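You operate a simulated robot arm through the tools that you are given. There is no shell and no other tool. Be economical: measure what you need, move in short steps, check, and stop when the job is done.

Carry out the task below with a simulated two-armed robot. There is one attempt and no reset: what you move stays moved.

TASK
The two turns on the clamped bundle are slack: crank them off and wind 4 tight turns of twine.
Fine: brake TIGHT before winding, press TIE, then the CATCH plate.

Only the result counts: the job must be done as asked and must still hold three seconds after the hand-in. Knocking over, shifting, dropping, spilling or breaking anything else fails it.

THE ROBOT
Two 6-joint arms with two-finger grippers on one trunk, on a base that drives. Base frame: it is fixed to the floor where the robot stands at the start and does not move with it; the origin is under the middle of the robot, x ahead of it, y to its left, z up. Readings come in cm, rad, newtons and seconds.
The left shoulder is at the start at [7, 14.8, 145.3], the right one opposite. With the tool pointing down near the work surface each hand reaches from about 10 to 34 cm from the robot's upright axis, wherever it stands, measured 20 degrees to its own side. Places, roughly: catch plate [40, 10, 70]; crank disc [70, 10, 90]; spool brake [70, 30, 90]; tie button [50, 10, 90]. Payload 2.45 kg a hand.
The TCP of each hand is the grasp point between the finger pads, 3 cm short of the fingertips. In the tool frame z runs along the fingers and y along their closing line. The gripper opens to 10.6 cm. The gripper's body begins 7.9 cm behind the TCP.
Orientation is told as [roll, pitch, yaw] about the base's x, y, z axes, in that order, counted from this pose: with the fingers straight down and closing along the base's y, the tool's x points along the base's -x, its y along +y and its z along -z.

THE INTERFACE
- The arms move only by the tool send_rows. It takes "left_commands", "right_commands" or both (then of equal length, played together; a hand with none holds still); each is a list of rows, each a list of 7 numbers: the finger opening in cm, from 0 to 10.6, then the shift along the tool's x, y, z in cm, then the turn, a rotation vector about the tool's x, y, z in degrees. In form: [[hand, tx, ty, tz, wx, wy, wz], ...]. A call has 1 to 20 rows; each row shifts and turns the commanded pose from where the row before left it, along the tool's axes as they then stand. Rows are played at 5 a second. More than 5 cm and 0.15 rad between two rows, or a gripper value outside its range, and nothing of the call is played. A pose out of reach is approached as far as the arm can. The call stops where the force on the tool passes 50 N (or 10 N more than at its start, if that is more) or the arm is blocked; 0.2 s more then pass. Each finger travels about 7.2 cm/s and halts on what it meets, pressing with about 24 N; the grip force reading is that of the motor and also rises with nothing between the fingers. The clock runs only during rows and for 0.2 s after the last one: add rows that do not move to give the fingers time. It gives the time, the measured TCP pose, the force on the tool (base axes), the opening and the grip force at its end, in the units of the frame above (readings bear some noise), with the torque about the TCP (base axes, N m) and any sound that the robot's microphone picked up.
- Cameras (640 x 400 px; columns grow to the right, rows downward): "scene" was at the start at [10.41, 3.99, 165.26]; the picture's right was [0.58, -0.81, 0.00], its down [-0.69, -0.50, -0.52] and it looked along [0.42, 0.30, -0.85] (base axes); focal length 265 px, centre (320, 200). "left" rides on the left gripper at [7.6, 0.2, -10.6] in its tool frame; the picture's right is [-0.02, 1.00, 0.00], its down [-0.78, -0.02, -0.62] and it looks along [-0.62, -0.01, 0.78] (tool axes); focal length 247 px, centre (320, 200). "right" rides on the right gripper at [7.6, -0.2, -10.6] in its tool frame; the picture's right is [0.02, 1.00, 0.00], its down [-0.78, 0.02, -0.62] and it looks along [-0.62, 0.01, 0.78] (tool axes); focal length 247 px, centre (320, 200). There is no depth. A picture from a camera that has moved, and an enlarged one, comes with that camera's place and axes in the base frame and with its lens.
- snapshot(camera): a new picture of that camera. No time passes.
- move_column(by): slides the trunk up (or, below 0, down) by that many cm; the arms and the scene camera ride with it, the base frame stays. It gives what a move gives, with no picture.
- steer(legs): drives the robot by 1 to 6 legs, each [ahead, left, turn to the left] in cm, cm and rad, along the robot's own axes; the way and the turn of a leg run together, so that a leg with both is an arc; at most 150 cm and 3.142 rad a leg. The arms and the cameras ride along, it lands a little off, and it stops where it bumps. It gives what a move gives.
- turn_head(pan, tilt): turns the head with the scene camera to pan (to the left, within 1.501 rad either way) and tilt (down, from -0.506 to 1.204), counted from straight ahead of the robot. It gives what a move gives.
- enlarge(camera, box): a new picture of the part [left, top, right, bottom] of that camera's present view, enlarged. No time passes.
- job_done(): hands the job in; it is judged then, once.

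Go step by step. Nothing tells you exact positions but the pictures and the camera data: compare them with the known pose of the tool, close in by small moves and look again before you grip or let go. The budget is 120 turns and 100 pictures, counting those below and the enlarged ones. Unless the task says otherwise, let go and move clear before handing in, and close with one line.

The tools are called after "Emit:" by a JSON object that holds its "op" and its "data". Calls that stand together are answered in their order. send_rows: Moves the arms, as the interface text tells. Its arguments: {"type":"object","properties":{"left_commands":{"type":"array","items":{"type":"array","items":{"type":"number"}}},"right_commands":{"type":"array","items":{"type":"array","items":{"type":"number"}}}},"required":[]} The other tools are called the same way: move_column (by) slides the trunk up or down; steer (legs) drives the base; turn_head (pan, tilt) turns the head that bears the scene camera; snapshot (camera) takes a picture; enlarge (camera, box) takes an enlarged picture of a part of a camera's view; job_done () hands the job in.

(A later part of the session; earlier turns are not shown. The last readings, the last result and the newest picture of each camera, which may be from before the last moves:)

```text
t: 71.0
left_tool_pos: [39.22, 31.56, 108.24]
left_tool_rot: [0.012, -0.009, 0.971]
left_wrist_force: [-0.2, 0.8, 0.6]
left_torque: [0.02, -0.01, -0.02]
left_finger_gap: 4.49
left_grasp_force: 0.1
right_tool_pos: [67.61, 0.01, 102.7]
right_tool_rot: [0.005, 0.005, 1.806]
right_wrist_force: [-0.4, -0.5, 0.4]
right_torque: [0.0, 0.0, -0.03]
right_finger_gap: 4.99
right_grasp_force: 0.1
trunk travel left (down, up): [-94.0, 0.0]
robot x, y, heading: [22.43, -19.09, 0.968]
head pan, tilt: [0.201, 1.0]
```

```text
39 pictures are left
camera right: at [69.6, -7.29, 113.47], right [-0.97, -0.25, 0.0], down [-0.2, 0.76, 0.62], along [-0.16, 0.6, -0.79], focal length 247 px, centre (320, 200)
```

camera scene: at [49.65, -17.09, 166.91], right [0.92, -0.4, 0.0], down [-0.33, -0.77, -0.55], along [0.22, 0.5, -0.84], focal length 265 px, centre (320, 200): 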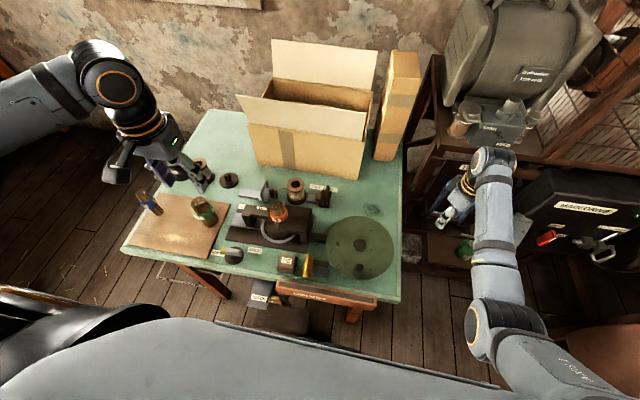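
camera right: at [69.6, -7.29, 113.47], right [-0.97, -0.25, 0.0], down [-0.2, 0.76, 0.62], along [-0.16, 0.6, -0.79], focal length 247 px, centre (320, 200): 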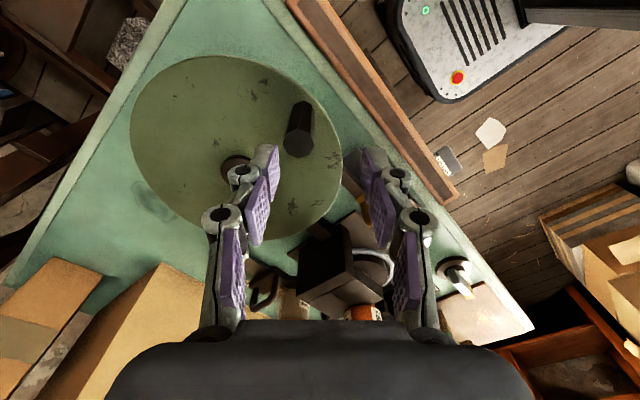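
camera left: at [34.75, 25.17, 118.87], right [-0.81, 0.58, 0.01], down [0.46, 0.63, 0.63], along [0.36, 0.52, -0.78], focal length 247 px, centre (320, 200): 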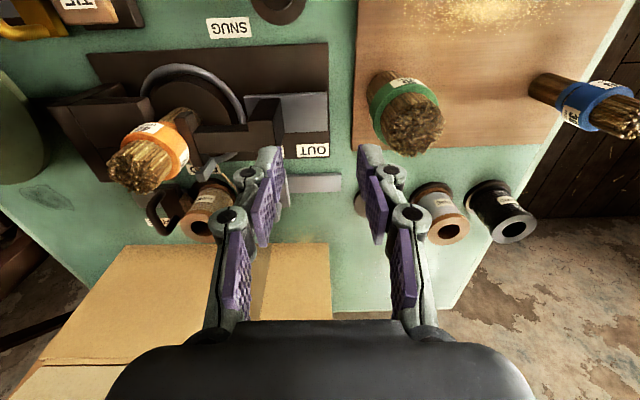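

Clear below. Lower the trunk 5.5 cm, align to the handle (≈[68.5, 0.3]), and grip.

Emit:
{"op": "move_column", "data": {"by": -5.5}}

Emit:
{"op": "snapshot", "data": {"camera": "right"}}

```text
t: 72.0
left_tool_pos: [39.25, 31.57, 102.81]
left_tool_rot: [0.013, -0.008, 0.971]
left_wrist_force: [0.1, -0.4, 0.0]
left_torque: [-0.01, 0.0, -0.01]
left_finger_gap: 4.5
left_grasp_force: 0.1
right_tool_pos: [67.74, -0.14, 97.12]
right_tool_rot: [0.005, 0.002, 1.805]
right_wrist_force: [-0.6, -0.3, 0.2]
right_torque: [0.01, -0.01, 0.02]
right_finger_gap: 4.99
right_grasp_force: 0.1
trunk travel left (down, up): [-88.5, 5.5]
robot x, y, heading: [22.25, -19.32, 0.96]
head pan, tilt: [0.201, 1.0]
```

```text
38 pictures are left
camera right: at [69.71, -7.37, 107.93], right [-0.97, -0.25, 0.0], down [-0.2, 0.76, 0.62], along [-0.16, 0.6, -0.79], focal length 247 px, centre (320, 200)
```

right: 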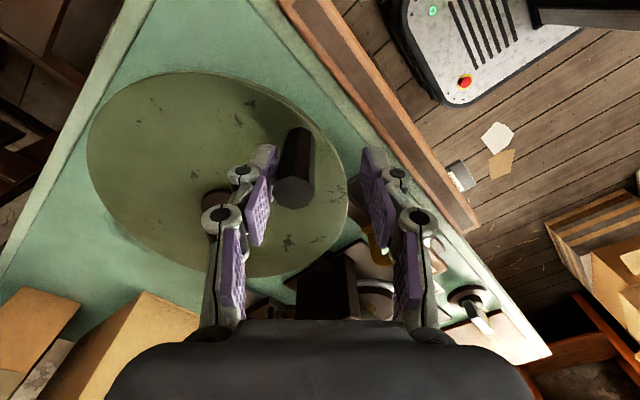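

Handle is 1.4 cm toward the tool's −y; shift and grip.

Emit:
{"op": "send_rows", "data": {"right_commands": [[5, 0, -1.35, 0, 0, 0, 0], [1.5, 0, 0, 0, 0, 0, 0], [0.3, 0, 0, 0, 0, 0, 0], [0.3, 0, 0, 0, 0, 0, 0], [0.3, 0, 0, 0, 0, 0, 0]]}}

```text
t: 73.2
left_tool_pos: [39.36, 31.59, 102.76]
left_tool_rot: [0.014, -0.01, 0.97]
left_wrist_force: [0.2, 1.2, -0.2]
left_torque: [-0.04, -0.02, 0.02]
left_finger_gap: 4.48
left_grasp_force: 0.1
right_tool_pos: [69.05, 0.25, 97.17]
right_tool_rot: [0.002, 0.005, 1.804]
right_wrist_force: [2.2, 1.1, -4.6]
right_torque: [0.45, 0.05, -0.02]
right_finger_gap: 2.13
right_grasp_force: 45.2
trunk travel left (down, up): [-88.5, 5.5]
robot x, y, heading: [22.08, -19.39, 0.965]
head pan, tilt: [0.201, 1.0]
```

The handle sits 0.6 cm nearer than the pad centre. Re-centre, regrip, and begin winding counter-clockwise with a small test.

Emit:
{"op": "send_rows", "data": {"right_commands": [[4, 0, 0, 0, 0, 0, 0], [4, 0.6, 0, 0, 0, 0, 0], [1.5, 0, 0, 0, 0, 0, 0], [0.3, 0, 0, 0, 0, 0, 0], [0.3, 0, 0, 0, 0, 0, 0], [0.3, 0, 0, 0, 0, 0, 0], [0.3, 1.4, -1.92, 0, 0, 0, -3.3], [0.3, 0.98, -2.17, 0, 0, 0, -3.3], [0.3, 0, 0, 0, 0, 0, 0]]}}

Emit:
{"op": "enlarge", "data": {"camera": "scene", "box": [320, 150, 420, 230]}}

```text
t: 75.2
left_tool_pos: [39.25, 31.34, 102.89]
left_tool_rot: [0.012, -0.01, 0.968]
left_wrist_force: [0.3, -0.5, -0.7]
left_torque: [0.01, -0.03, -0.01]
left_finger_gap: 4.48
left_grasp_force: 0.0
right_tool_pos: [73.77, -1.75, 97.27]
right_tool_rot: [0.001, 0.003, 1.92]
right_wrist_force: [2.0, -8.0, 0.1]
right_torque: [0.36, 0.16, -0.15]
right_finger_gap: 2.17
right_grasp_force: 45.1
trunk travel left (down, up): [-88.5, 5.5]
robot x, y, heading: [22.5, -19.4, 0.965]
head pan, tilt: [0.201, 1.0]
```

```text
5.00 times, centred on (370, 190) of scene
camera zoom: at [27.68, -9.11, 161.33], right [0.92, -0.4, 0.0], down [-0.33, -0.77, -0.54], along [0.21, 0.5, -0.84], focal length 1324 px, centre (70, 250)
```

zoom: 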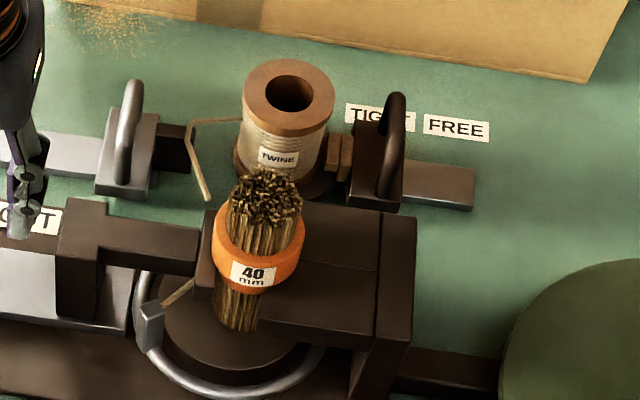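

Winding works: flyer advanced counter-clockwise with a straight (tight) strand. Continue arc A.

Emit:
{"op": "send_rows", "data": {"right_commands": [[0.3, 0.58, -2.34, 0, 0, 0, -3.3], [0.3, 0.08, -2.4, 0, 0, 0, -3.3], [0.3, -0.42, -2.36, 0, 0, 0, -3.3], [0.3, -0.91, -2.2, 0, 0, 0, -3.3], [0.3, -1.34, -1.97, 0, 0, 0, -3.3], [0.3, 0, 0, 0, 0, 0, 0]]}}

Emit:
{"op": "snapshot", "data": {"camera": "right"}}

```text
t: 76.6
left_tool_pos: [39.05, 31.42, 102.84]
left_tool_rot: [0.012, -0.008, 0.972]
left_wrist_force: [0.3, -0.9, 0.3]
left_torque: [-0.01, 0.0, 0.01]
left_finger_gap: 4.49
left_grasp_force: 0.0
right_tool_pos: [82.67, 5.05, 97.13]
right_tool_rot: [0.003, 0.004, 2.21]
right_wrist_force: [0.2, -3.2, 4.1]
right_torque: [-0.57, -0.17, 0.21]
right_finger_gap: 2.17
right_grasp_force: 45.0
trunk travel left (down, up): [-88.5, 5.5]
robot x, y, heading: [22.04, -19.79, 0.969]
head pan, tilt: [0.201, 1.0]
```

```text
36 pictures are left
camera right: at [87.25, -0.88, 107.94], right [-0.79, -0.61, 0.0], down [-0.48, 0.62, 0.62], along [-0.38, 0.49, -0.79], focal length 247 px, centre (320, 200)
```

right: 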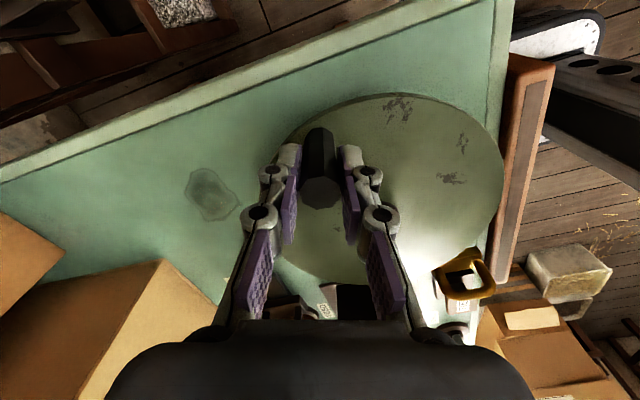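

Handle at −14°, grip centred. Now regrip: open, rotate the wrist ~−91° around the handle, close.

Emit:
{"op": "send_rows", "data": {"right_commands": [[3, 0, 0, 0, 0, 0, 0], [5.2, 0, 0, 0, 0, 0, 0], [5.2, 0, 0, 0, 0, 0, 8.25], [5.2, 0, 0, 0, 0, 0, 8.25], [5.2, 0, 0, 0, 0, 0, 8.25], [5.2, 0, 0, 0, 0, 0, 8.25], [5.2, 0, 0, 0, 0, 0, 8.25], [5.2, 0, 0, 0, 0, 0, 8.25], [5.2, 0, 0, 0, 0, 0, 8.25], [5.2, 0, 0, 0, 0, 0, 8.25], [5.2, 0, 0, 0, 0, 0, 8.25], [5.2, 0, 0, 0, 0, 0, 8.25], [5.2, 0, 0, 0, 0, 0, 8.25], [2, 0, 0, 0, 0, 0, 0], [0.3, 0, 0, 0, 0, 0, 0], [0.3, 0, 0, 0, 0, 0, 0], [0.3, 0, 0, 0, 0, 0, 0]]}}

Emit:
{"op": "snapshot", "data": {"camera": "right"}}

```text
t: 80.2
left_tool_pos: [39.36, 31.58, 102.9]
left_tool_rot: [0.014, -0.007, 0.97]
left_wrist_force: [0.5, -0.5, -0.4]
left_torque: [0.01, -0.02, 0.01]
left_finger_gap: 4.47
left_grasp_force: 0.1
right_tool_pos: [82.68, 5.14, 97.15]
right_tool_rot: [-0.003, 0.004, 0.625]
right_wrist_force: [0.0, 0.2, -0.4]
right_torque: [0.01, -0.01, -0.09]
right_finger_gap: 2.17
right_grasp_force: 44.9
trunk travel left (down, up): [-88.5, 5.5]
robot x, y, heading: [22.36, -19.39, 0.968]
head pan, tilt: [0.201, 1.0]
```

```text
35 pictures are left
camera right: at [76.59, 0.65, 107.87], right [-0.6, 0.8, 0.0], down [0.63, 0.47, 0.62], along [0.49, 0.37, -0.79], focal length 247 px, centre (320, 200)
```

right: 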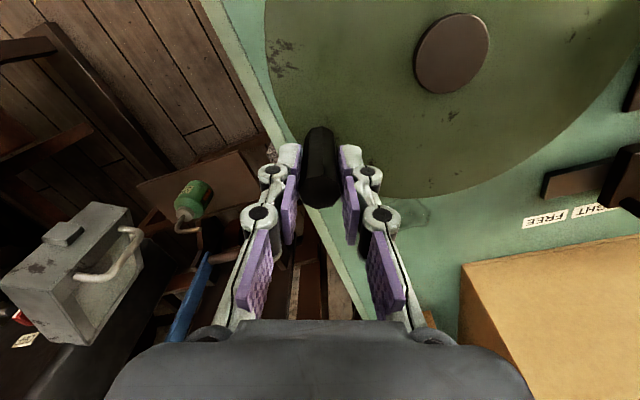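

Clean regrip. Wind arc B (120°).

Emit:
{"op": "send_rows", "data": {"right_commands": [[0.3, -1.63, 1.78, 0, 0, 0, -3.3], [0.3, -1.23, 2.08, 0, 0, 0, -3.3], [0.3, -0.79, 2.28, 0, 0, 0, -3.3], [0.3, -0.31, 2.4, 0, 0, 0, -3.3], [0.3, 0, 0, 0, 0, 0, 0]]}}

```text
t: 81.4
left_tool_pos: [39.13, 31.5, 102.81]
left_tool_rot: [0.015, -0.007, 0.971]
left_wrist_force: [-0.1, -0.4, 0.1]
left_torque: [-0.02, -0.02, 0.02]
left_finger_gap: 4.5
left_grasp_force: 0.1
right_tool_pos: [80.17, 14.16, 97.01]
right_tool_rot: [0.001, 0.005, 0.855]
right_wrist_force: [5.7, 3.9, 7.6]
right_torque: [0.02, -0.27, 0.16]
right_finger_gap: 2.14
right_grasp_force: 45.2
trunk travel left (down, up): [-88.5, 5.5]
robot x, y, heading: [22.26, -19.36, 0.96]
head pan, tilt: [0.201, 1.0]
```

Good; continue arc B.

Emit:
{"op": "send_rows", "data": {"right_commands": [[0.3, 0.14, 2.43, 0, 0, 0, -3.3], [0.3, 0.66, 2.35, 0, 0, 0, -3.3], [0.3, 1.13, 2.16, 0, 0, 0, -3.3], [0.3, 1.54, 1.88, 0, 0, 0, -3.3], [0.3, 0, 0, 0, 0, 0, 0]]}}

Emit:
{"op": "enlarge", "data": {"camera": "scene", "box": [320, 150, 420, 230]}}

Emit:
{"op": "snapshot", "data": {"camera": "right"}}

```text
t: 82.6
left_tool_pos: [39.31, 31.35, 102.8]
left_tool_rot: [0.013, -0.007, 0.968]
left_wrist_force: [0.3, -0.9, 1.5]
left_torque: [0.01, -0.04, 0.02]
left_finger_gap: 4.5
left_grasp_force: 0.0
right_tool_pos: [70.92, 16.22, 97.04]
right_tool_rot: [0.002, 0.009, 1.085]
right_wrist_force: [2.3, -6.0, -5.5]
right_torque: [0.26, -0.36, -0.04]
right_finger_gap: 2.15
right_grasp_force: 45.6
trunk travel left (down, up): [-88.5, 5.5]
robot x, y, heading: [22.22, -19.46, 0.965]
head pan, tilt: [0.201, 1.0]
```

```text
5.00 times, centred on (370, 190) of scene
camera zoom: at [27.85, -9.04, 161.31], right [0.92, -0.4, 0.0], down [-0.33, -0.77, -0.54], along [0.21, 0.5, -0.84], focal length 1324 px, centre (70, 250)
```

zoom: 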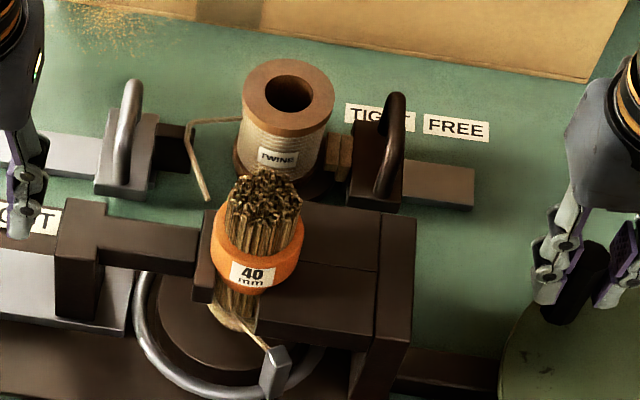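

```text
33 pictures are left
camera right: at [67.66, 9.51, 107.75], right [-0.89, 0.45, 0.0], down [0.35, 0.7, 0.61], along [0.27, 0.55, -0.79], focal length 247 px, centre (320, 200)
```

right: 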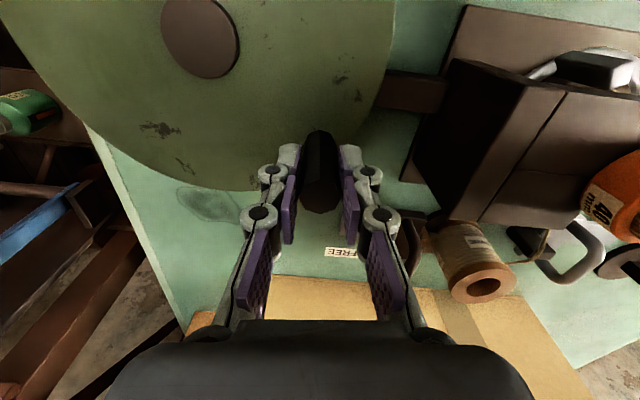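

At 107° (≈2.55 turns wound, wraps visible). Regrip for arc C: open, rotate the wrist another −91°, close.

Emit:
{"op": "send_rows", "data": {"right_commands": [[3, 0, 0, 0, 0, 0, 0], [5.2, 0, 0, 0, 0, 0, 0], [5.2, 0, 0, 0, 0, 0, 8.25], [5.2, 0, 0, 0, 0, 0, 8.25], [5.2, 0, 0, 0, 0, 0, 8.25], [5.2, 0, 0, 0, 0, 0, 8.25], [5.2, 0, 0, 0, 0, 0, 8.25], [5.2, 0, 0, 0, 0, 0, 8.25], [5.2, 0, 0, 0, 0, 0, 8.25], [5.2, 0, 0, 0, 0, 0, 8.25], [5.2, 0, 0, 0, 0, 0, 8.25], [5.2, 0, 0, 0, 0, 0, 8.25], [5.2, 0, 0, 0, 0, 0, 8.25], [2, 0, 0, 0, 0, 0, 0], [0.3, 0, 0, 0, 0, 0, 0], [0.3, 0, 0, 0, 0, 0, 0], [0.3, 0, 0, 0, 0, 0, 0]]}}

Emit:
{"op": "snapshot", "data": {"camera": "right"}}

```text
t: 86.2
left_tool_pos: [39.35, 31.44, 102.82]
left_tool_rot: [0.014, -0.009, 0.971]
left_wrist_force: [0.2, -0.1, -0.2]
left_torque: [0.0, 0.02, -0.01]
left_finger_gap: 4.5
left_grasp_force: 0.2
right_tool_pos: [71.07, 16.29, 97.17]
right_tool_rot: [-0.008, 0.001, -0.5]
right_wrist_force: [0.9, -2.3, -0.8]
right_torque: [-0.22, -0.4, -0.06]
right_finger_gap: 2.14
right_grasp_force: 45.1
trunk travel left (down, up): [-88.5, 5.5]
robot x, y, heading: [22.06, -19.74, 0.962]
head pan, tilt: [0.201, 1.0]
```

```text
32 pictures are left
camera right: at [64.35, 19.98, 107.79], right [0.46, 0.89, -0.01], down [0.7, -0.36, 0.62], along [0.55, -0.29, -0.78], focal length 247 px, centre (320, 200)
```

right: 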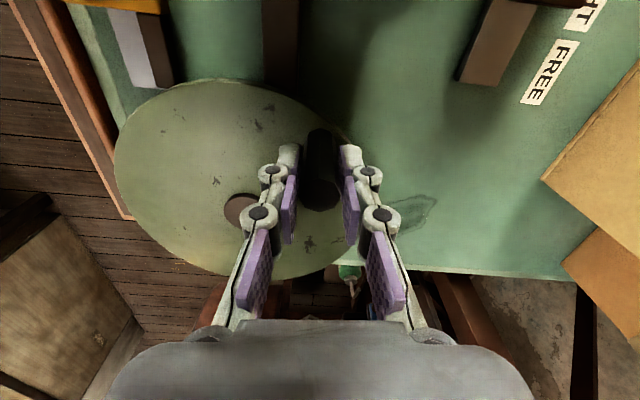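

Regripped well. Wind the first half of arc C.

Emit:
{"op": "send_rows", "data": {"right_commands": [[0.3, 1.45, -1.91, 0, 0, 0, -3.3], [0.3, 1.04, -2.16, 0, 0, 0, -3.3], [0.3, 0.58, -2.33, 0, 0, 0, -3.3], [0.3, 0.09, -2.4, 0, 0, 0, -3.3], [0.3, 0, 0, 0, 0, 0, 0]]}}

Emit:
{"op": "enlarge", "data": {"camera": "scene", "box": [320, 150, 440, 250]}}

```text
t: 87.4
left_tool_pos: [39.21, 31.46, 102.83]
left_tool_rot: [0.012, -0.008, 0.969]
left_wrist_force: [-0.1, 0.2, -0.1]
left_torque: [-0.01, -0.01, -0.02]
left_finger_gap: 4.51
left_grasp_force: 0.0
right_tool_pos: [64.66, 9.52, 97.0]
right_tool_rot: [-0.01, 0.002, -0.268]
right_wrist_force: [-3.3, -2.0, -4.5]
right_torque: [0.24, 0.21, -0.19]
right_finger_gap: 2.13
right_grasp_force: 45.4
trunk travel left (down, up): [-88.5, 5.5]
robot x, y, heading: [22.1, -19.16, 0.968]
head pan, tilt: [0.201, 1.0]
```

```text
4.00 times, centred on (380, 200) of scene
camera zoom: at [27.7, -8.87, 161.31], right [0.92, -0.4, 0.0], down [-0.33, -0.77, -0.54], along [0.21, 0.5, -0.84], focal length 1059 px, centre (80, 200)
```

zoom: 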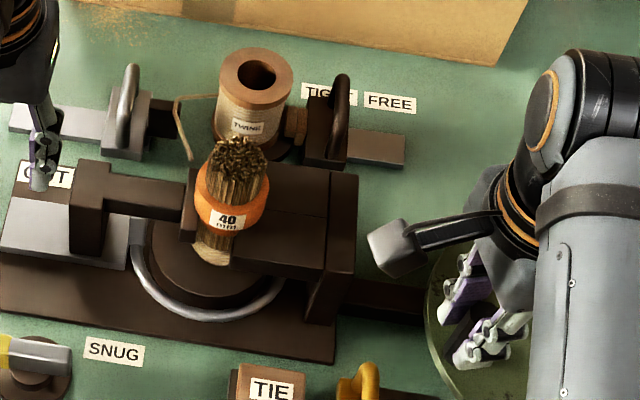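

At 166° (≈3.2 turns). Wind the remaining ~74°.

Emit:
{"op": "send_rows", "data": {"right_commands": [[0.3, -0.4, -2.37, 0, 0, 0, -3.3], [0.3, -0.87, -2.24, 0, 0, 0, -3.3], [0.3, -1.3, -2.02, 0, 0, 0, -3.3], [0.3, -1.68, -1.71, 0, 0, 0, -3.3], [0.3, 0, 0, 0, 0, 0, 0]]}}

Emit:
{"op": "enlarge", "data": {"camera": "scene", "box": [330, 165, 390, 225]}}

```text
t: 88.6
left_tool_pos: [39.29, 31.49, 102.69]
left_tool_rot: [0.012, -0.01, 0.968]
left_wrist_force: [0.7, -0.4, 0.5]
left_torque: [0.0, 0.04, -0.02]
left_finger_gap: 4.5
left_grasp_force: 0.1
right_tool_pos: [67.49, 0.91, 97.12]
right_tool_rot: [-0.005, 0.001, -0.038]
right_wrist_force: [3.7, 3.8, 4.6]
right_torque: [0.39, 0.34, 0.08]
right_finger_gap: 2.15
right_grasp_force: 45.2
trunk travel left (down, up): [-88.5, 5.5]
robot x, y, heading: [22.28, -19.43, 0.964]
head pan, tilt: [0.201, 1.0]
```

```text
6.67 times, centred on (360, 195) of scene
camera zoom: at [27.78, -8.8, 161.32], right [0.92, -0.4, 0.0], down [-0.33, -0.77, -0.54], along [0.21, 0.5, -0.84], focal length 1765 px, centre (53, 233)
```

zoom: 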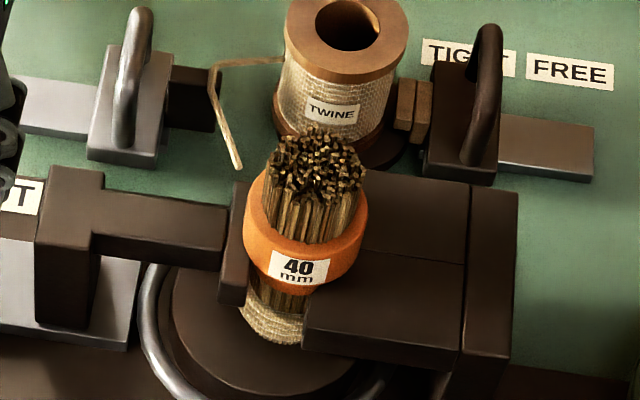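

At 226°; one last ~12.5° step brings it to 4 turns.

Emit:
{"op": "send_rows", "data": {"right_commands": [[0.3, -1.62, -1.14, 0, 0, 0, 0], [0.3, 0, 0, 0, 0, 0, 0]]}}

Emit:
{"op": "enlarge", "data": {"camera": "scene", "box": [345, 190, 375, 220]}}

Emit:
{"op": "snapshot", "data": {"camera": "right"}}

```text
t: 89.2
left_tool_pos: [39.05, 31.5, 102.77]
left_tool_rot: [0.011, -0.009, 0.971]
left_wrist_force: [0.2, 1.0, 0.1]
left_torque: [0.0, -0.03, 0.0]
left_finger_gap: 4.48
left_grasp_force: 0.0
right_tool_pos: [69.06, -0.17, 97.25]
right_tool_rot: [-0.005, 0.002, -0.04]
right_wrist_force: [1.6, 7.2, 5.8]
right_torque: [0.46, 0.93, 0.27]
right_finger_gap: 2.14
right_grasp_force: 45.0
trunk travel left (down, up): [-88.5, 5.5]
robot x, y, heading: [22.47, -19.66, 0.963]
head pan, tilt: [0.201, 1.0]
```

```text
13.33 times, centred on (360, 205) of scene
camera zoom: at [27.67, -8.7, 161.31], right [0.92, -0.4, 0.0], down [-0.33, -0.77, -0.54], along [0.21, 0.5, -0.84], focal length 3530 px, centre (-213, 133)
```

zoom: 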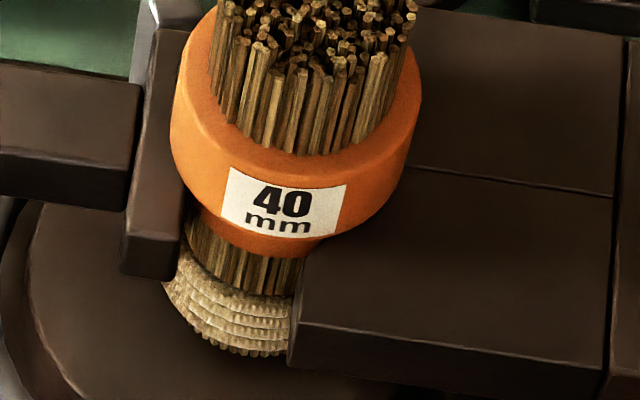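

```text
28 pictures are left
camera right: at [61.4, 0.1, 107.91], right [0.02, 1.0, -0.01], down [0.78, -0.01, 0.62], along [0.62, -0.01, -0.78], focal length 247 px, centre (320, 200)
```

right: 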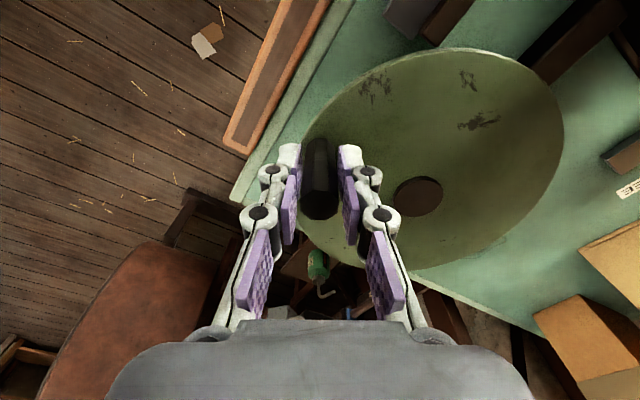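

Four tight wraps are visible and the disc is at ≈239° (4.03 turns). Release the crank, rise, and pull the left hand back off the bench.

Emit:
{"op": "send_rows", "data": {"right_commands": [[2.5, 0, 0, 0, 0, 0, 0], [5, 0, 0, 0, 0, 0, 0], [5, 0, 0, 0, 0, 0, 0]]}}

Emit:
{"op": "move_column", "data": {"by": 5.5}}

Emit:
{"op": "send_rows", "data": {"left_commands": [[4.5, 1.5, 3, -1.5, 0, 0, 0], [4.5, 1.5, 3, -1.5, 0, 0, 0], [4.5, 1.5, 3, -2, 0, 0, 0], [4.5, 1.5, 3, -2, 0, 0, 0], [4.5, 1.5, 3, -2, 0, 0, 0], [4.5, 1.5, 2, -2, 0, 0, 0], [4.5, 1.5, 1, -2, 0, 0, 0], [4.5, 0, 0, 0, 0, 0, 0]]}}

Emit:
{"op": "snapshot", "data": {"camera": "scene"}}

```text
t: 90.0
left_tool_pos: [39.19, 31.52, 102.82]
left_tool_rot: [0.012, -0.009, 0.97]
left_wrist_force: [0.2, 0.2, 0.5]
left_torque: [0.04, -0.01, -0.01]
left_finger_gap: 4.54
left_grasp_force: 0.1
right_tool_pos: [69.07, -0.36, 97.13]
right_tool_rot: [-0.006, 0.003, -0.039]
right_wrist_force: [-1.2, -0.1, 0.6]
right_torque: [-0.02, 0.0, -0.01]
right_finger_gap: 4.99
right_grasp_force: 0.0
trunk travel left (down, up): [-88.5, 5.5]
robot x, y, heading: [22.3, -19.26, 0.96]
head pan, tilt: [0.201, 1.0]
```

```text
t: 90.9
left_tool_pos: [39.24, 31.51, 108.24]
left_tool_rot: [0.015, -0.008, 0.971]
left_wrist_force: [-0.3, -0.4, -0.4]
left_torque: [-0.02, 0.0, -0.01]
left_finger_gap: 4.51
left_grasp_force: 0.0
right_tool_pos: [68.93, -0.25, 102.67]
right_tool_rot: [-0.005, 0.001, -0.037]
right_wrist_force: [-0.6, 0.0, -0.2]
right_torque: [0.02, -0.02, 0.0]
right_finger_gap: 5.03
right_grasp_force: 0.1
trunk travel left (down, up): [-94.0, 0.0]
robot x, y, heading: [22.09, -19.47, 0.964]
head pan, tilt: [0.201, 1.0]
```

```text
t: 92.7
left_tool_pos: [18.85, 35.32, 114.26]
left_tool_rot: [0.008, -0.013, 0.969]
left_wrist_force: [-0.6, -0.1, -0.9]
left_torque: [-0.04, 0.0, 0.01]
left_finger_gap: 4.48
left_grasp_force: 0.1
left hand out of reach, approached as far as the arm can: row 2, 3, 4, 5
right_tool_pos: [68.94, -0.29, 102.58]
right_tool_rot: [-0.006, 0.002, -0.038]
right_wrist_force: [-0.5, -0.7, -0.6]
right_torque: [-0.03, -0.01, 0.02]
right_finger_gap: 5.02
right_grasp_force: 0.1
trunk travel left (down, up): [-94.0, 0.0]
robot x, y, heading: [22.55, -19.72, 0.959]
head pan, tilt: [0.201, 1.0]
```

```text
27 pictures are left
camera scene: at [27.76, -8.87, 166.81], right [0.92, -0.4, 0.0], down [-0.33, -0.77, -0.54], along [0.21, 0.5, -0.84], focal length 265 px, centre (320, 200)
```

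scene: 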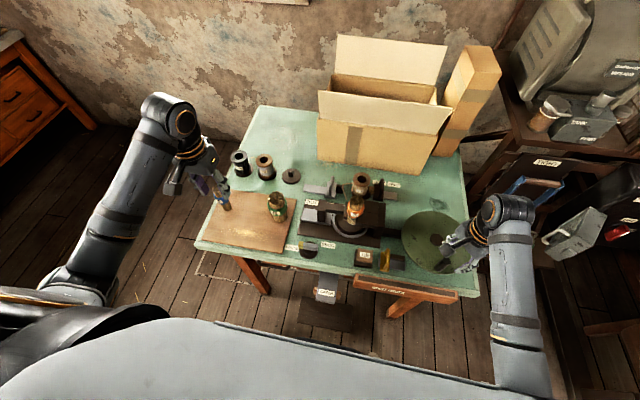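

Left hand is clear. Now TIE (≈[51.5, 12.8, 90.3]) with the right hand: shift the base left and bring closed fingers above the button.

Emit:
{"op": "steer", "data": {"legs": [[0, 14, 0]]}}

Emit:
{"op": "send_rows", "data": {"right_commands": [[0, 2, 1.6, 0, 0, 0, 0], [0, 2, 1.6, 0, 0, 0, 0], [0, 1.5, 1.5, 0, 0, 0, 0], [0, 0, 0, 0, 0, 0, 0]]}}

Emit:
{"op": "snapshot", "data": {"camera": "right"}}

```text
t: 94.1
left_tool_pos: [7.71, 43.29, 114.32]
left_tool_rot: [0.01, -0.013, 0.966]
left_wrist_force: [0.0, -0.2, -0.3]
left_torque: [0.02, 0.03, 0.03]
left_finger_gap: 4.53
left_grasp_force: 0.0
right_tool_pos: [57.82, 7.48, 102.55]
right_tool_rot: [-0.005, 0.005, -0.04]
right_wrist_force: [0.3, 0.2, -0.4]
right_torque: [0.0, 0.04, -0.03]
right_finger_gap: 5.02
right_grasp_force: 0.0
trunk travel left (down, up): [-94.0, 0.0]
robot x, y, heading: [10.92, -11.48, 0.961]
head pan, tilt: [0.201, 1.0]
```

```text
t: 95.1
left_tool_pos: [7.48, 43.27, 114.25]
left_tool_rot: [0.01, -0.014, 0.968]
left_wrist_force: [-0.1, -1.1, -0.2]
left_torque: [0.02, -0.02, -0.02]
left_finger_gap: 4.52
left_grasp_force: 0.0
right_tool_pos: [52.4, 12.63, 102.61]
right_tool_rot: [-0.004, 0.001, -0.041]
right_wrist_force: [-0.1, 0.2, 0.0]
right_torque: [0.0, 0.02, 0.01]
right_finger_gap: 0.02
right_grasp_force: 24.2
trunk travel left (down, up): [-94.0, 0.0]
robot x, y, heading: [10.42, -11.17, 0.956]
head pan, tilt: [0.201, 1.0]
```

```text
26 pictures are left
camera right: at [44.74, 12.84, 113.34], right [0.02, 1.0, -0.01], down [0.78, -0.01, 0.62], along [0.62, -0.02, -0.78], focal length 247 px, centre (320, 200)
```

right: 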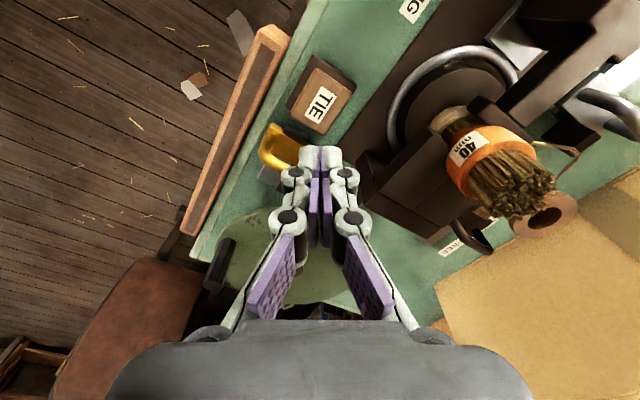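

TIE is right below (label at [51.8, 12.5]). Lower by trunk, then press with small arm steps.

Emit:
{"op": "send_rows", "data": {"right_commands": [[0, 0.5, 0, 0, 0, 0, 0], [0, 0, 0, 0, 0, 0, 0]]}}

Emit:
{"op": "move_column", "data": {"by": -8}}

Emit:
{"op": "snapshot", "data": {"camera": "right"}}

```text
t: 95.7
left_tool_pos: [7.44, 43.43, 114.18]
left_tool_rot: [0.009, -0.013, 0.966]
left_wrist_force: [-0.2, -0.1, 0.3]
left_torque: [0.01, -0.02, -0.01]
left_finger_gap: 4.5
left_grasp_force: 0.1
right_tool_pos: [51.77, 12.52, 102.59]
right_tool_rot: [-0.003, 0.002, -0.039]
right_wrist_force: [-0.9, 0.2, 0.3]
right_torque: [-0.02, 0.04, 0.0]
right_finger_gap: 0.0
right_grasp_force: 24.0
trunk travel left (down, up): [-94.0, 0.0]
robot x, y, heading: [10.61, -11.46, 0.962]
head pan, tilt: [0.201, 1.0]
```

```text
t: 96.8
left_tool_pos: [7.39, 43.4, 106.16]
left_tool_rot: [0.008, -0.012, 0.966]
left_wrist_force: [0.1, -0.1, -0.8]
left_torque: [0.02, 0.01, 0.0]
left_finger_gap: 4.52
left_grasp_force: 0.0
right_tool_pos: [51.78, 12.5, 94.63]
right_tool_rot: [-0.005, 0.003, -0.04]
right_wrist_force: [-0.8, 0.2, -0.1]
right_torque: [0.02, 0.03, -0.01]
right_finger_gap: 0.02
right_grasp_force: 24.3
trunk travel left (down, up): [-86.0, 8.0]
robot x, y, heading: [10.74, -11.08, 0.958]
head pan, tilt: [0.201, 1.0]
```

```text
25 pictures are left
camera right: at [44.19, 12.87, 105.36], right [0.02, 1.0, -0.01], down [0.78, -0.01, 0.62], along [0.62, -0.02, -0.78], focal length 247 px, centre (320, 200)
```

right: 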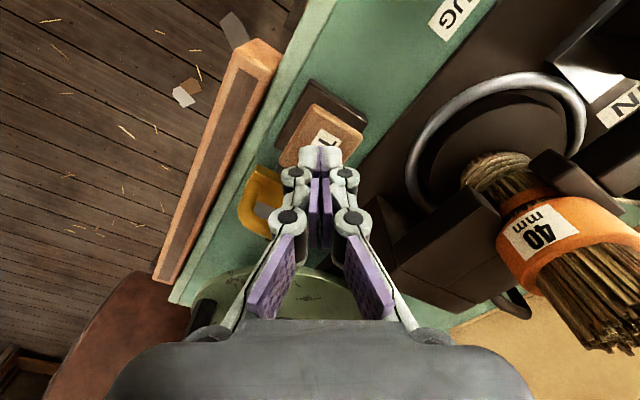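

Over the button. Press down gently.

Emit:
{"op": "send_rows", "data": {"right_commands": [[0, 0, 0, 0.5, 0, 0, 0], [0, 0, 0, 0.5, 0, 0, 0], [0, 0, 0, 0.5, 0, 0, 0], [0, 0, 0, 0.4, 0, 0, 0], [0, 0, 0, 0.4, 0, 0, 0], [0, 0, 0, 0, 0, 0, 0]]}}

```text
t: 98.2
left_tool_pos: [7.41, 43.42, 106.21]
left_tool_rot: [0.009, -0.013, 0.967]
left_wrist_force: [0.0, -0.2, 0.7]
left_torque: [0.01, 0.01, 0.01]
left_finger_gap: 4.5
left_grasp_force: 0.0
right_tool_pos: [51.75, 12.74, 92.28]
right_tool_rot: [-0.006, 0.003, -0.041]
right_wrist_force: [0.8, -0.6, 2.7]
right_torque: [0.03, -0.03, 0.03]
right_finger_gap: 0.58
right_grasp_force: 28.9
trunk travel left (down, up): [-86.0, 8.0]
robot x, y, heading: [10.69, -11.29, 0.959]
head pan, tilt: [0.201, 1.0]
```

Contact starting (2.7 N). Press further.

Emit:
{"op": "send_rows", "data": {"right_commands": [[0, 0, 0, 0.3, 0, 0, 0], [0, 0, 0, 0.3, 0, 0, 0], [0, 0, 0, 0.3, 0, 0, 0], [0, 0, 0, 0.3, 0, 0, 0], [0, 0, 0, 0, 0, 0, 0]]}}

Emit:
{"op": "snapshot", "data": {"camera": "right"}}

```text
t: 99.4
left_tool_pos: [7.18, 43.2, 106.51]
left_tool_rot: [0.008, -0.016, 0.967]
left_wrist_force: [1.1, 0.9, 0.1]
left_torque: [-0.01, 0.0, -0.02]
left_finger_gap: 4.49
left_grasp_force: 0.0
right_tool_pos: [51.71, 12.54, 91.51]
right_tool_rot: [0.001, -0.005, -0.041]
right_wrist_force: [7.4, 1.3, 40.2]
right_torque: [0.03, -0.11, 0.05]
right_finger_gap: 0.6
right_grasp_force: 28.7
trunk travel left (down, up): [-86.0, 8.0]
robot x, y, heading: [10.55, -11.36, 0.964]
head pan, tilt: [0.201, 1.0]
heard: click
```

```text
24 pictures are left
camera right: at [44.08, 12.76, 102.2], right [0.02, 1.0, 0.0], down [0.78, -0.02, 0.63], along [0.63, -0.01, -0.78], focal length 247 px, centre (320, 200)
```

right: 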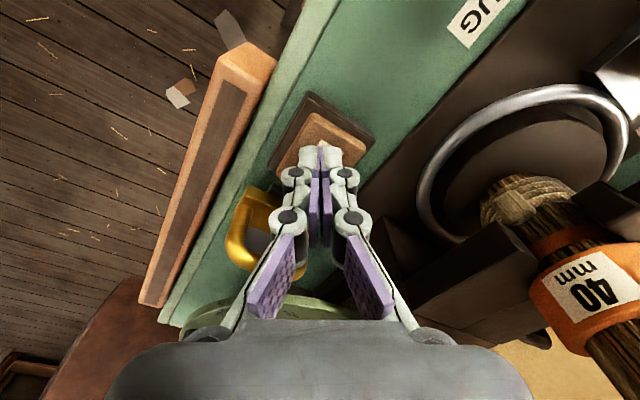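

A click: TIE is pressed. Lift off and inspect the tie and the CATCH plate.

Emit:
{"op": "send_rows", "data": {"right_commands": [[0, 0, 0, -1, 0, 0, 0], [0, 0, 0, -2, 0, 0, 0], [0, 0, 0, 0, 0, 0, 0]]}}

Emit:
{"op": "move_column", "data": {"by": 8}}

Emit:
{"op": "snapshot", "data": {"camera": "scene"}}

Emit:
{"op": "enlarge", "data": {"camera": "right", "box": [370, 60, 620, 230]}}

```text
t: 100.2
left_tool_pos: [7.44, 43.43, 106.25]
left_tool_rot: [0.01, -0.011, 0.968]
left_wrist_force: [-0.1, 0.1, -0.1]
left_torque: [-0.04, 0.0, 0.0]
left_finger_gap: 4.49
left_grasp_force: 0.1
right_tool_pos: [51.78, 12.58, 94.06]
right_tool_rot: [-0.006, 0.004, -0.04]
right_wrist_force: [-0.7, 0.7, 0.0]
right_torque: [0.0, 0.02, -0.01]
right_finger_gap: 0.02
right_grasp_force: 29.0
trunk travel left (down, up): [-86.0, 8.0]
robot x, y, heading: [10.59, -11.53, 0.961]
head pan, tilt: [0.201, 1.0]
```

```text
t: 101.4
left_tool_pos: [7.45, 43.49, 114.29]
left_tool_rot: [0.009, -0.013, 0.965]
left_wrist_force: [0.3, 0.3, -0.7]
left_torque: [0.02, 0.0, 0.0]
left_finger_gap: 4.51
left_grasp_force: 0.1
right_tool_pos: [51.8, 12.69, 102.09]
right_tool_rot: [-0.004, 0.002, -0.041]
right_wrist_force: [0.2, -0.1, 0.6]
right_torque: [-0.02, -0.01, -0.01]
right_finger_gap: 0.0
right_grasp_force: 28.6
trunk travel left (down, up): [-94.0, 0.0]
robot x, y, heading: [10.93, -11.78, 0.955]
head pan, tilt: [0.201, 1.0]
```

```text
23 pictures are left
camera scene: at [16.26, -0.9, 166.81], right [0.92, -0.4, 0.0], down [-0.33, -0.77, -0.54], along [0.21, 0.5, -0.84], focal length 265 px, centre (320, 200)
```

scene: 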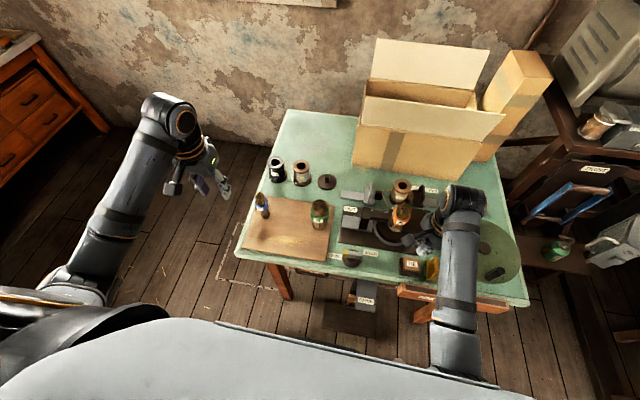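

```text
2.35 times, centred on (495, 145) of right
camera zoom: at [44.22, 12.87, 112.87], right [0.02, 1.0, -0.01], down [0.78, -0.01, 0.62], along [0.62, -0.02, -0.78], focal length 581 px, centre (-92, 329)
```

zoom: 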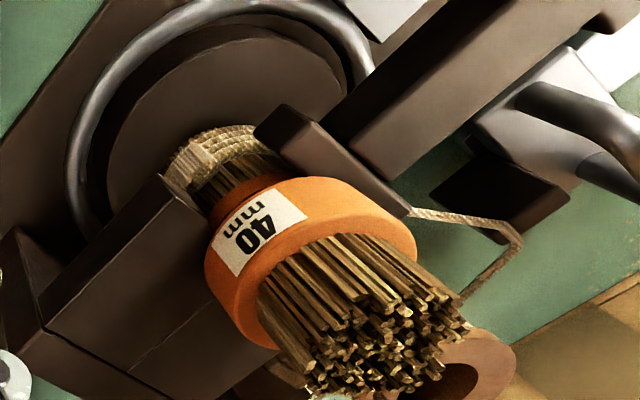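

The knot is formed. Now the CATCH plate, triangulated ≈[39, 13.3, 68.5]. Enlarging it.

Emit:
{"op": "enlarge", "data": {"camera": "scene", "box": [320, 250, 420, 330]}}

```text
5.00 times, centred on (370, 290) of scene
camera zoom: at [16.26, -0.9, 166.81], right [0.92, -0.4, 0.0], down [-0.33, -0.77, -0.54], along [0.21, 0.5, -0.84], focal length 1324 px, centre (70, -250)
```

zoom: 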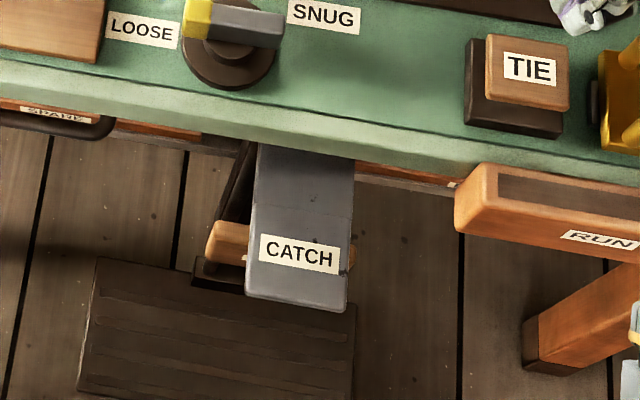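

I'll press near the plate's front end (≈[37.3, 10.8]). Back off and shift left so the right hand comes over it in front of the bench.

Emit:
{"op": "steer", "data": {"legs": [[-9, 0, 0], [0, 11, 0]]}}

Emit:
{"op": "snapshot", "data": {"camera": "right"}}

Emit:
{"op": "snapshot", "data": {"camera": "left"}}

```text
t: 103.3
left_tool_pos: [-6.57, 41.94, 114.41]
left_tool_rot: [0.01, -0.016, 0.968]
left_wrist_force: [-0.1, 0.4, 0.8]
left_torque: [0.01, 0.01, -0.03]
left_finger_gap: 4.52
left_grasp_force: 0.0
right_tool_pos: [37.67, 11.32, 102.15]
right_tool_rot: [-0.004, 0.003, -0.04]
right_wrist_force: [-0.9, -0.7, 0.6]
right_torque: [0.04, 0.01, -0.03]
right_finger_gap: 0.0
right_grasp_force: 27.7
trunk travel left (down, up): [-94.0, 0.0]
robot x, y, heading: [-3.56, -12.45, 0.963]
head pan, tilt: [0.201, 1.0]
```

```text
20 pictures are left
camera right: at [30.16, 11.49, 112.91], right [0.02, 1.0, 0.0], down [0.78, -0.01, 0.62], along [0.62, -0.01, -0.79], focal length 247 px, centre (320, 200)
```

right: 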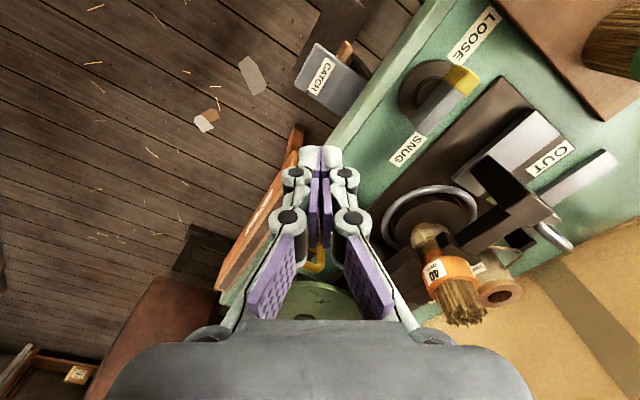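

```text
19 pictures are left
camera left: at [-11.11, 35.65, 124.94], right [-0.81, 0.59, 0.01], down [0.46, 0.62, 0.63], along [0.36, 0.52, -0.77], focal length 247 px, centre (320, 200)
```

left: 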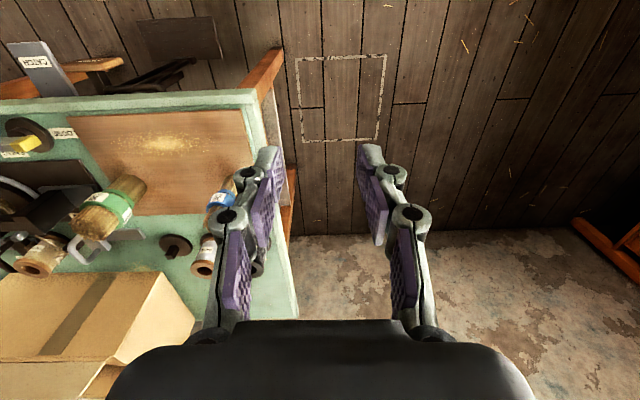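

The press point is ≈[37.8, 10.4]. Rotate the wrist so the gripper's thin side faces the bench, then lower partway and look.

Emit:
{"op": "send_rows", "data": {"right_commands": [[0, 0, 0, 0, 0, 0, -8.2], [0, 0, 0, 0, 0, 0, -8.2], [0, 0, 0, 0, 0, 0, -8.2], [0, 0, 0, 0, 0, 0, -8.2], [0, 0, 0, 0, 0, 0, -8.2], [0, 0, 0, 0, 0, 0, -8.2], [0, 0, 0, 0, 0, 0, -8.2], [0, 0.68, -0.6, 0, 0, 0, 0], [0, 0, 0, 0, 0, 0, 0]], "left_commands": [[1, 0, 0, 0, 0, 0, 0], [1, 0, 0, 0, 0, 0, 0], [1, 0, 0, 0, 0, 0, 0], [1, 0, 0, 0, 0, 0, 0], [1, 0, 0, 0, 0, 0, 0], [1, 0, 0, 0, 0, 0, 0], [1, 0, 0, 0, 0, 0, 0], [1, 0, 0, 0, 0, 0, 0], [1, 0, 0, 0, 0, 0, 0]]}}

Emit:
{"op": "move_column", "data": {"by": -14}}

Emit:
{"op": "snapshot", "data": {"camera": "right"}}

Emit:
{"op": "snapshot", "data": {"camera": "left"}}

```text
t: 105.3
left_tool_pos: [-6.81, 42.36, 114.17]
left_tool_rot: [0.006, -0.012, 0.967]
left_wrist_force: [0.4, 0.4, 0.2]
left_torque: [-0.03, 0.01, 0.05]
left_finger_gap: 1.0
left_grasp_force: 0.1
right_tool_pos: [37.67, 10.57, 102.11]
right_tool_rot: [-0.001, 0.005, 0.964]
right_wrist_force: [0.0, -0.5, 0.2]
right_torque: [0.0, 0.01, -0.02]
right_finger_gap: 0.02
right_grasp_force: 28.8
trunk travel left (down, up): [-94.0, 0.0]
robot x, y, heading: [-3.11, -12.37, 0.962]
head pan, tilt: [0.201, 1.0]
```

```text
t: 107.0
left_tool_pos: [-6.87, 42.3, 100.21]
left_tool_rot: [0.009, -0.013, 0.966]
left_wrist_force: [-0.2, -1.0, -0.1]
left_torque: [0.0, 0.0, 0.01]
left_finger_gap: 0.99
left_grasp_force: 0.1
right_tool_pos: [37.74, 10.65, 88.15]
right_tool_rot: [-0.001, 0.006, 0.961]
right_wrist_force: [0.0, 0.3, -0.4]
right_torque: [-0.04, -0.02, 0.0]
right_finger_gap: 0.02
right_grasp_force: 28.5
trunk travel left (down, up): [-80.0, 14.0]
robot x, y, heading: [-3.77, -12.37, 0.963]
head pan, tilt: [0.201, 1.0]
```

```text
18 pictures are left
camera right: at [33.57, 4.35, 98.92], right [-0.83, 0.55, 0.0], down [0.44, 0.66, 0.62], along [0.34, 0.51, -0.79], focal length 247 px, centre (320, 200)
```

right: 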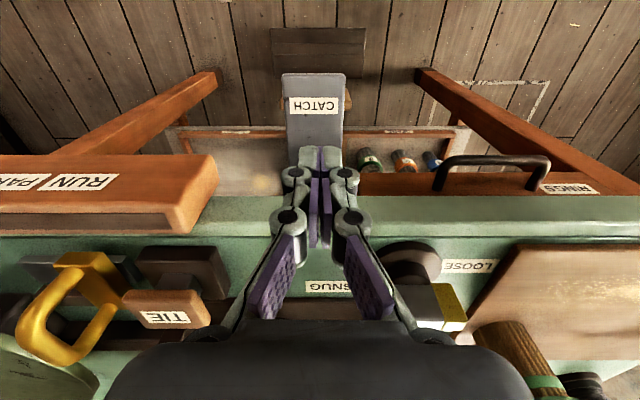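

```text
17 pictures are left
camera left: at [-11.25, 35.97, 110.8], right [-0.81, 0.59, 0.01], down [0.46, 0.63, 0.63], along [0.36, 0.52, -0.77], focal length 247 px, centre (320, 200)
```

left: 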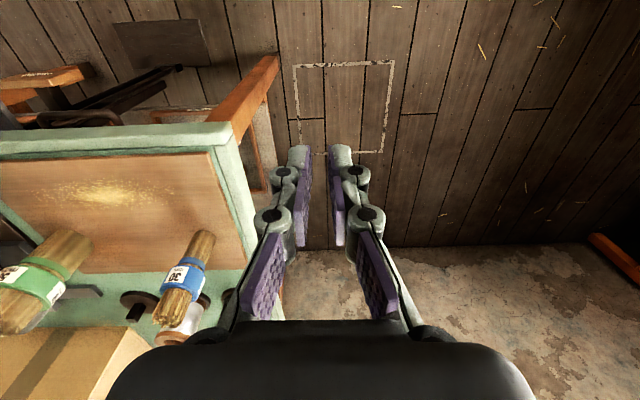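

Alignment over the plate is good, with bench edge 4 cm ahead. Nudge back 0.5 cm and lower further.

Emit:
{"op": "send_rows", "data": {"right_commands": [[0, 0.5, 0, 0, 0, 0, 0], [0, 0, 0, 0, 0, 0, 0]]}}

Emit:
{"op": "move_column", "data": {"by": -12}}

Emit:
{"op": "snapshot", "data": {"camera": "right"}}

```text
t: 107.6
left_tool_pos: [-6.7, 42.28, 100.28]
left_tool_rot: [0.008, -0.015, 0.967]
left_wrist_force: [0.3, 0.4, 0.4]
left_torque: [0.0, -0.02, 0.0]
left_finger_gap: 0.99
left_grasp_force: 0.0
right_tool_pos: [37.44, 10.25, 88.14]
right_tool_rot: [-0.001, 0.004, 0.961]
right_wrist_force: [0.1, 0.3, 0.6]
right_torque: [0.01, -0.01, 0.0]
right_finger_gap: 0.0
right_grasp_force: 28.5
trunk travel left (down, up): [-80.0, 14.0]
robot x, y, heading: [-3.68, -12.39, 0.965]
head pan, tilt: [0.201, 1.0]
```

```text
t: 109.1
left_tool_pos: [-6.68, 42.32, 88.23]
left_tool_rot: [0.009, -0.013, 0.967]
left_wrist_force: [0.4, -0.5, 0.3]
left_torque: [0.03, 0.01, -0.01]
left_finger_gap: 0.97
left_grasp_force: 0.1
right_tool_pos: [37.5, 10.19, 76.07]
right_tool_rot: [-0.001, 0.005, 0.961]
right_wrist_force: [0.4, 0.5, 0.0]
right_torque: [0.04, -0.01, -0.01]
right_finger_gap: 0.01
right_grasp_force: 28.6
trunk travel left (down, up): [-68.0, 26.0]
robot x, y, heading: [-3.46, -12.55, 0.959]
head pan, tilt: [0.201, 1.0]
```

```text
16 pictures are left
camera right: at [33.29, 3.93, 86.93], right [-0.83, 0.55, 0.0], down [0.44, 0.66, 0.62], along [0.34, 0.51, -0.79], focal length 247 px, centre (320, 200)
```

right: 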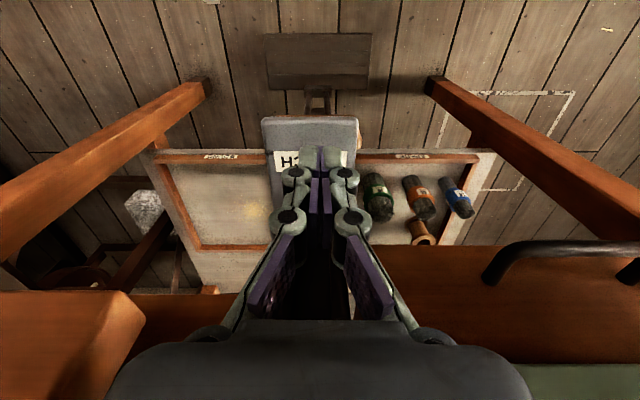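

Clear all round; plate directly below. Lower 3 cm more by trunk, then press with the arm.

Emit:
{"op": "move_column", "data": {"by": -3}}

Emit:
{"op": "send_rows", "data": {"right_commands": [[0, 0, 0, 0.5, 0, 0, 0], [0, 0, 0, 0.5, 0, 0, 0], [0, 0, 0, 0.4, 0, 0, 0], [0, 0, 0, 0.4, 0, 0, 0], [0, 0, 0, 0.4, 0, 0, 0], [0, 0, 0, 0, 0, 0, 0]]}}

```text
t: 109.8
left_tool_pos: [-6.75, 42.24, 85.24]
left_tool_rot: [0.009, -0.014, 0.966]
left_wrist_force: [0.3, -0.7, -0.4]
left_torque: [0.0, 0.01, 0.02]
left_finger_gap: 1.02
left_grasp_force: 0.1
right_tool_pos: [37.49, 10.12, 73.21]
right_tool_rot: [-0.002, 0.006, 0.961]
right_wrist_force: [1.2, 0.4, 0.2]
right_torque: [-0.04, -0.01, -0.01]
right_finger_gap: 0.0
right_grasp_force: 28.6
trunk travel left (down, up): [-65.0, 29.0]
robot x, y, heading: [-3.56, -12.27, 0.959]
head pan, tilt: [0.201, 1.0]
```

```text
t: 111.2
left_tool_pos: [-6.66, 42.38, 85.1]
left_tool_rot: [0.007, -0.013, 0.967]
left_wrist_force: [0.3, -0.9, 0.1]
left_torque: [0.05, -0.03, 0.01]
left_finger_gap: 1.0
left_grasp_force: 0.1
right_tool_pos: [37.42, 10.08, 71.06]
right_tool_rot: [-0.002, 0.007, 0.96]
right_wrist_force: [1.8, 2.2, 4.6]
right_torque: [0.04, -0.04, 0.04]
right_finger_gap: 0.61
right_grasp_force: 27.8
trunk travel left (down, up): [-65.0, 29.0]
robot x, y, heading: [-3.28, -12.48, 0.965]
head pan, tilt: [0.201, 1.0]
```

Contact (4.6 N). Press further in small steps until it clicks.

Emit:
{"op": "send_rows", "data": {"right_commands": [[0, 0, 0, 0.3, 0, 0, 0], [0, 0, 0, 0.3, 0, 0, 0], [0, 0, 0, 0.3, 0, 0, 0], [0, 0, 0, 0.3, 0, 0, 0], [0, 0, 0, 0, 0, 0, 0]]}}

```text
t: 112.6
left_tool_pos: [-6.99, 42.07, 85.46]
left_tool_rot: [0.007, -0.016, 0.963]
left_wrist_force: [-1.0, -0.1, 0.0]
left_torque: [0.01, 0.03, -0.03]
left_finger_gap: 1.02
left_grasp_force: 0.0
right_tool_pos: [37.58, 10.22, 70.4]
right_tool_rot: [-0.005, -0.007, 0.961]
right_wrist_force: [-7.6, -11.1, 28.5]
right_torque: [-0.44, 0.28, 0.01]
right_finger_gap: 0.61
right_grasp_force: 28.9
trunk travel left (down, up): [-65.0, 29.0]
robot x, y, heading: [-3.36, -12.76, 0.964]
head pan, tilt: [0.201, 1.0]
stopped in row 5 (right hand): the force on the tool passed its limit at 51 N (the readings are from after the stop); the commanded pose is now the measured one
```

Resistance hit 51 N with no sound. Look at the plate and the bundle.

Emit:
{"op": "enlarge", "data": {"camera": "scene", "box": [330, 150, 570, 350]}}

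Emit:
{"op": "snapshot", "data": {"camera": "right"}}

```text
2.00 times, centred on (450, 250) of scene
camera zoom: at [1.65, -2.36, 137.84], right [0.92, -0.4, 0.0], down [-0.33, -0.77, -0.54], along [0.22, 0.5, -0.84], focal length 530 px, centre (60, 100)
```

zoom: 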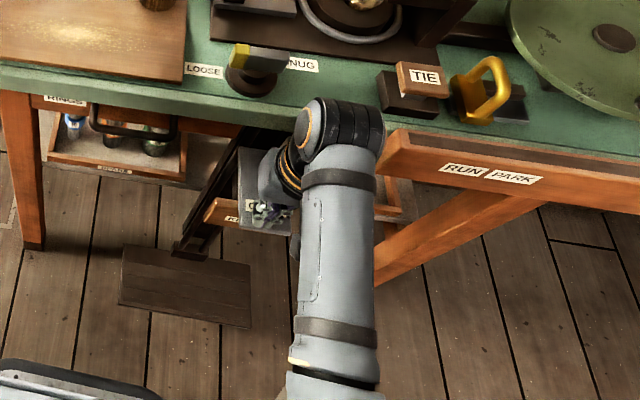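

```text
14 pictures are left
camera right: at [33.14, 3.81, 80.98], right [-0.83, 0.56, 0.0], down [0.43, 0.65, 0.63], along [0.35, 0.52, -0.78], focal length 247 px, centre (320, 200)
```

right: 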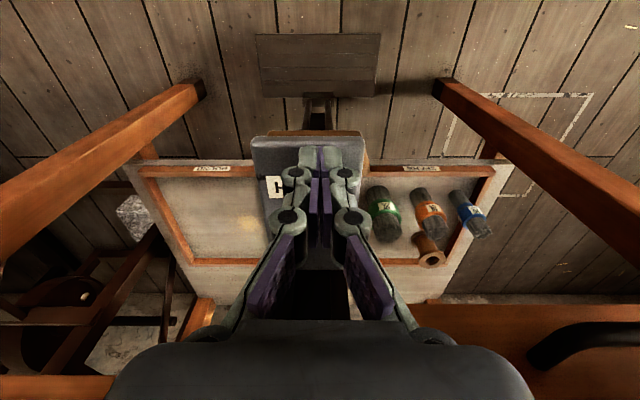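

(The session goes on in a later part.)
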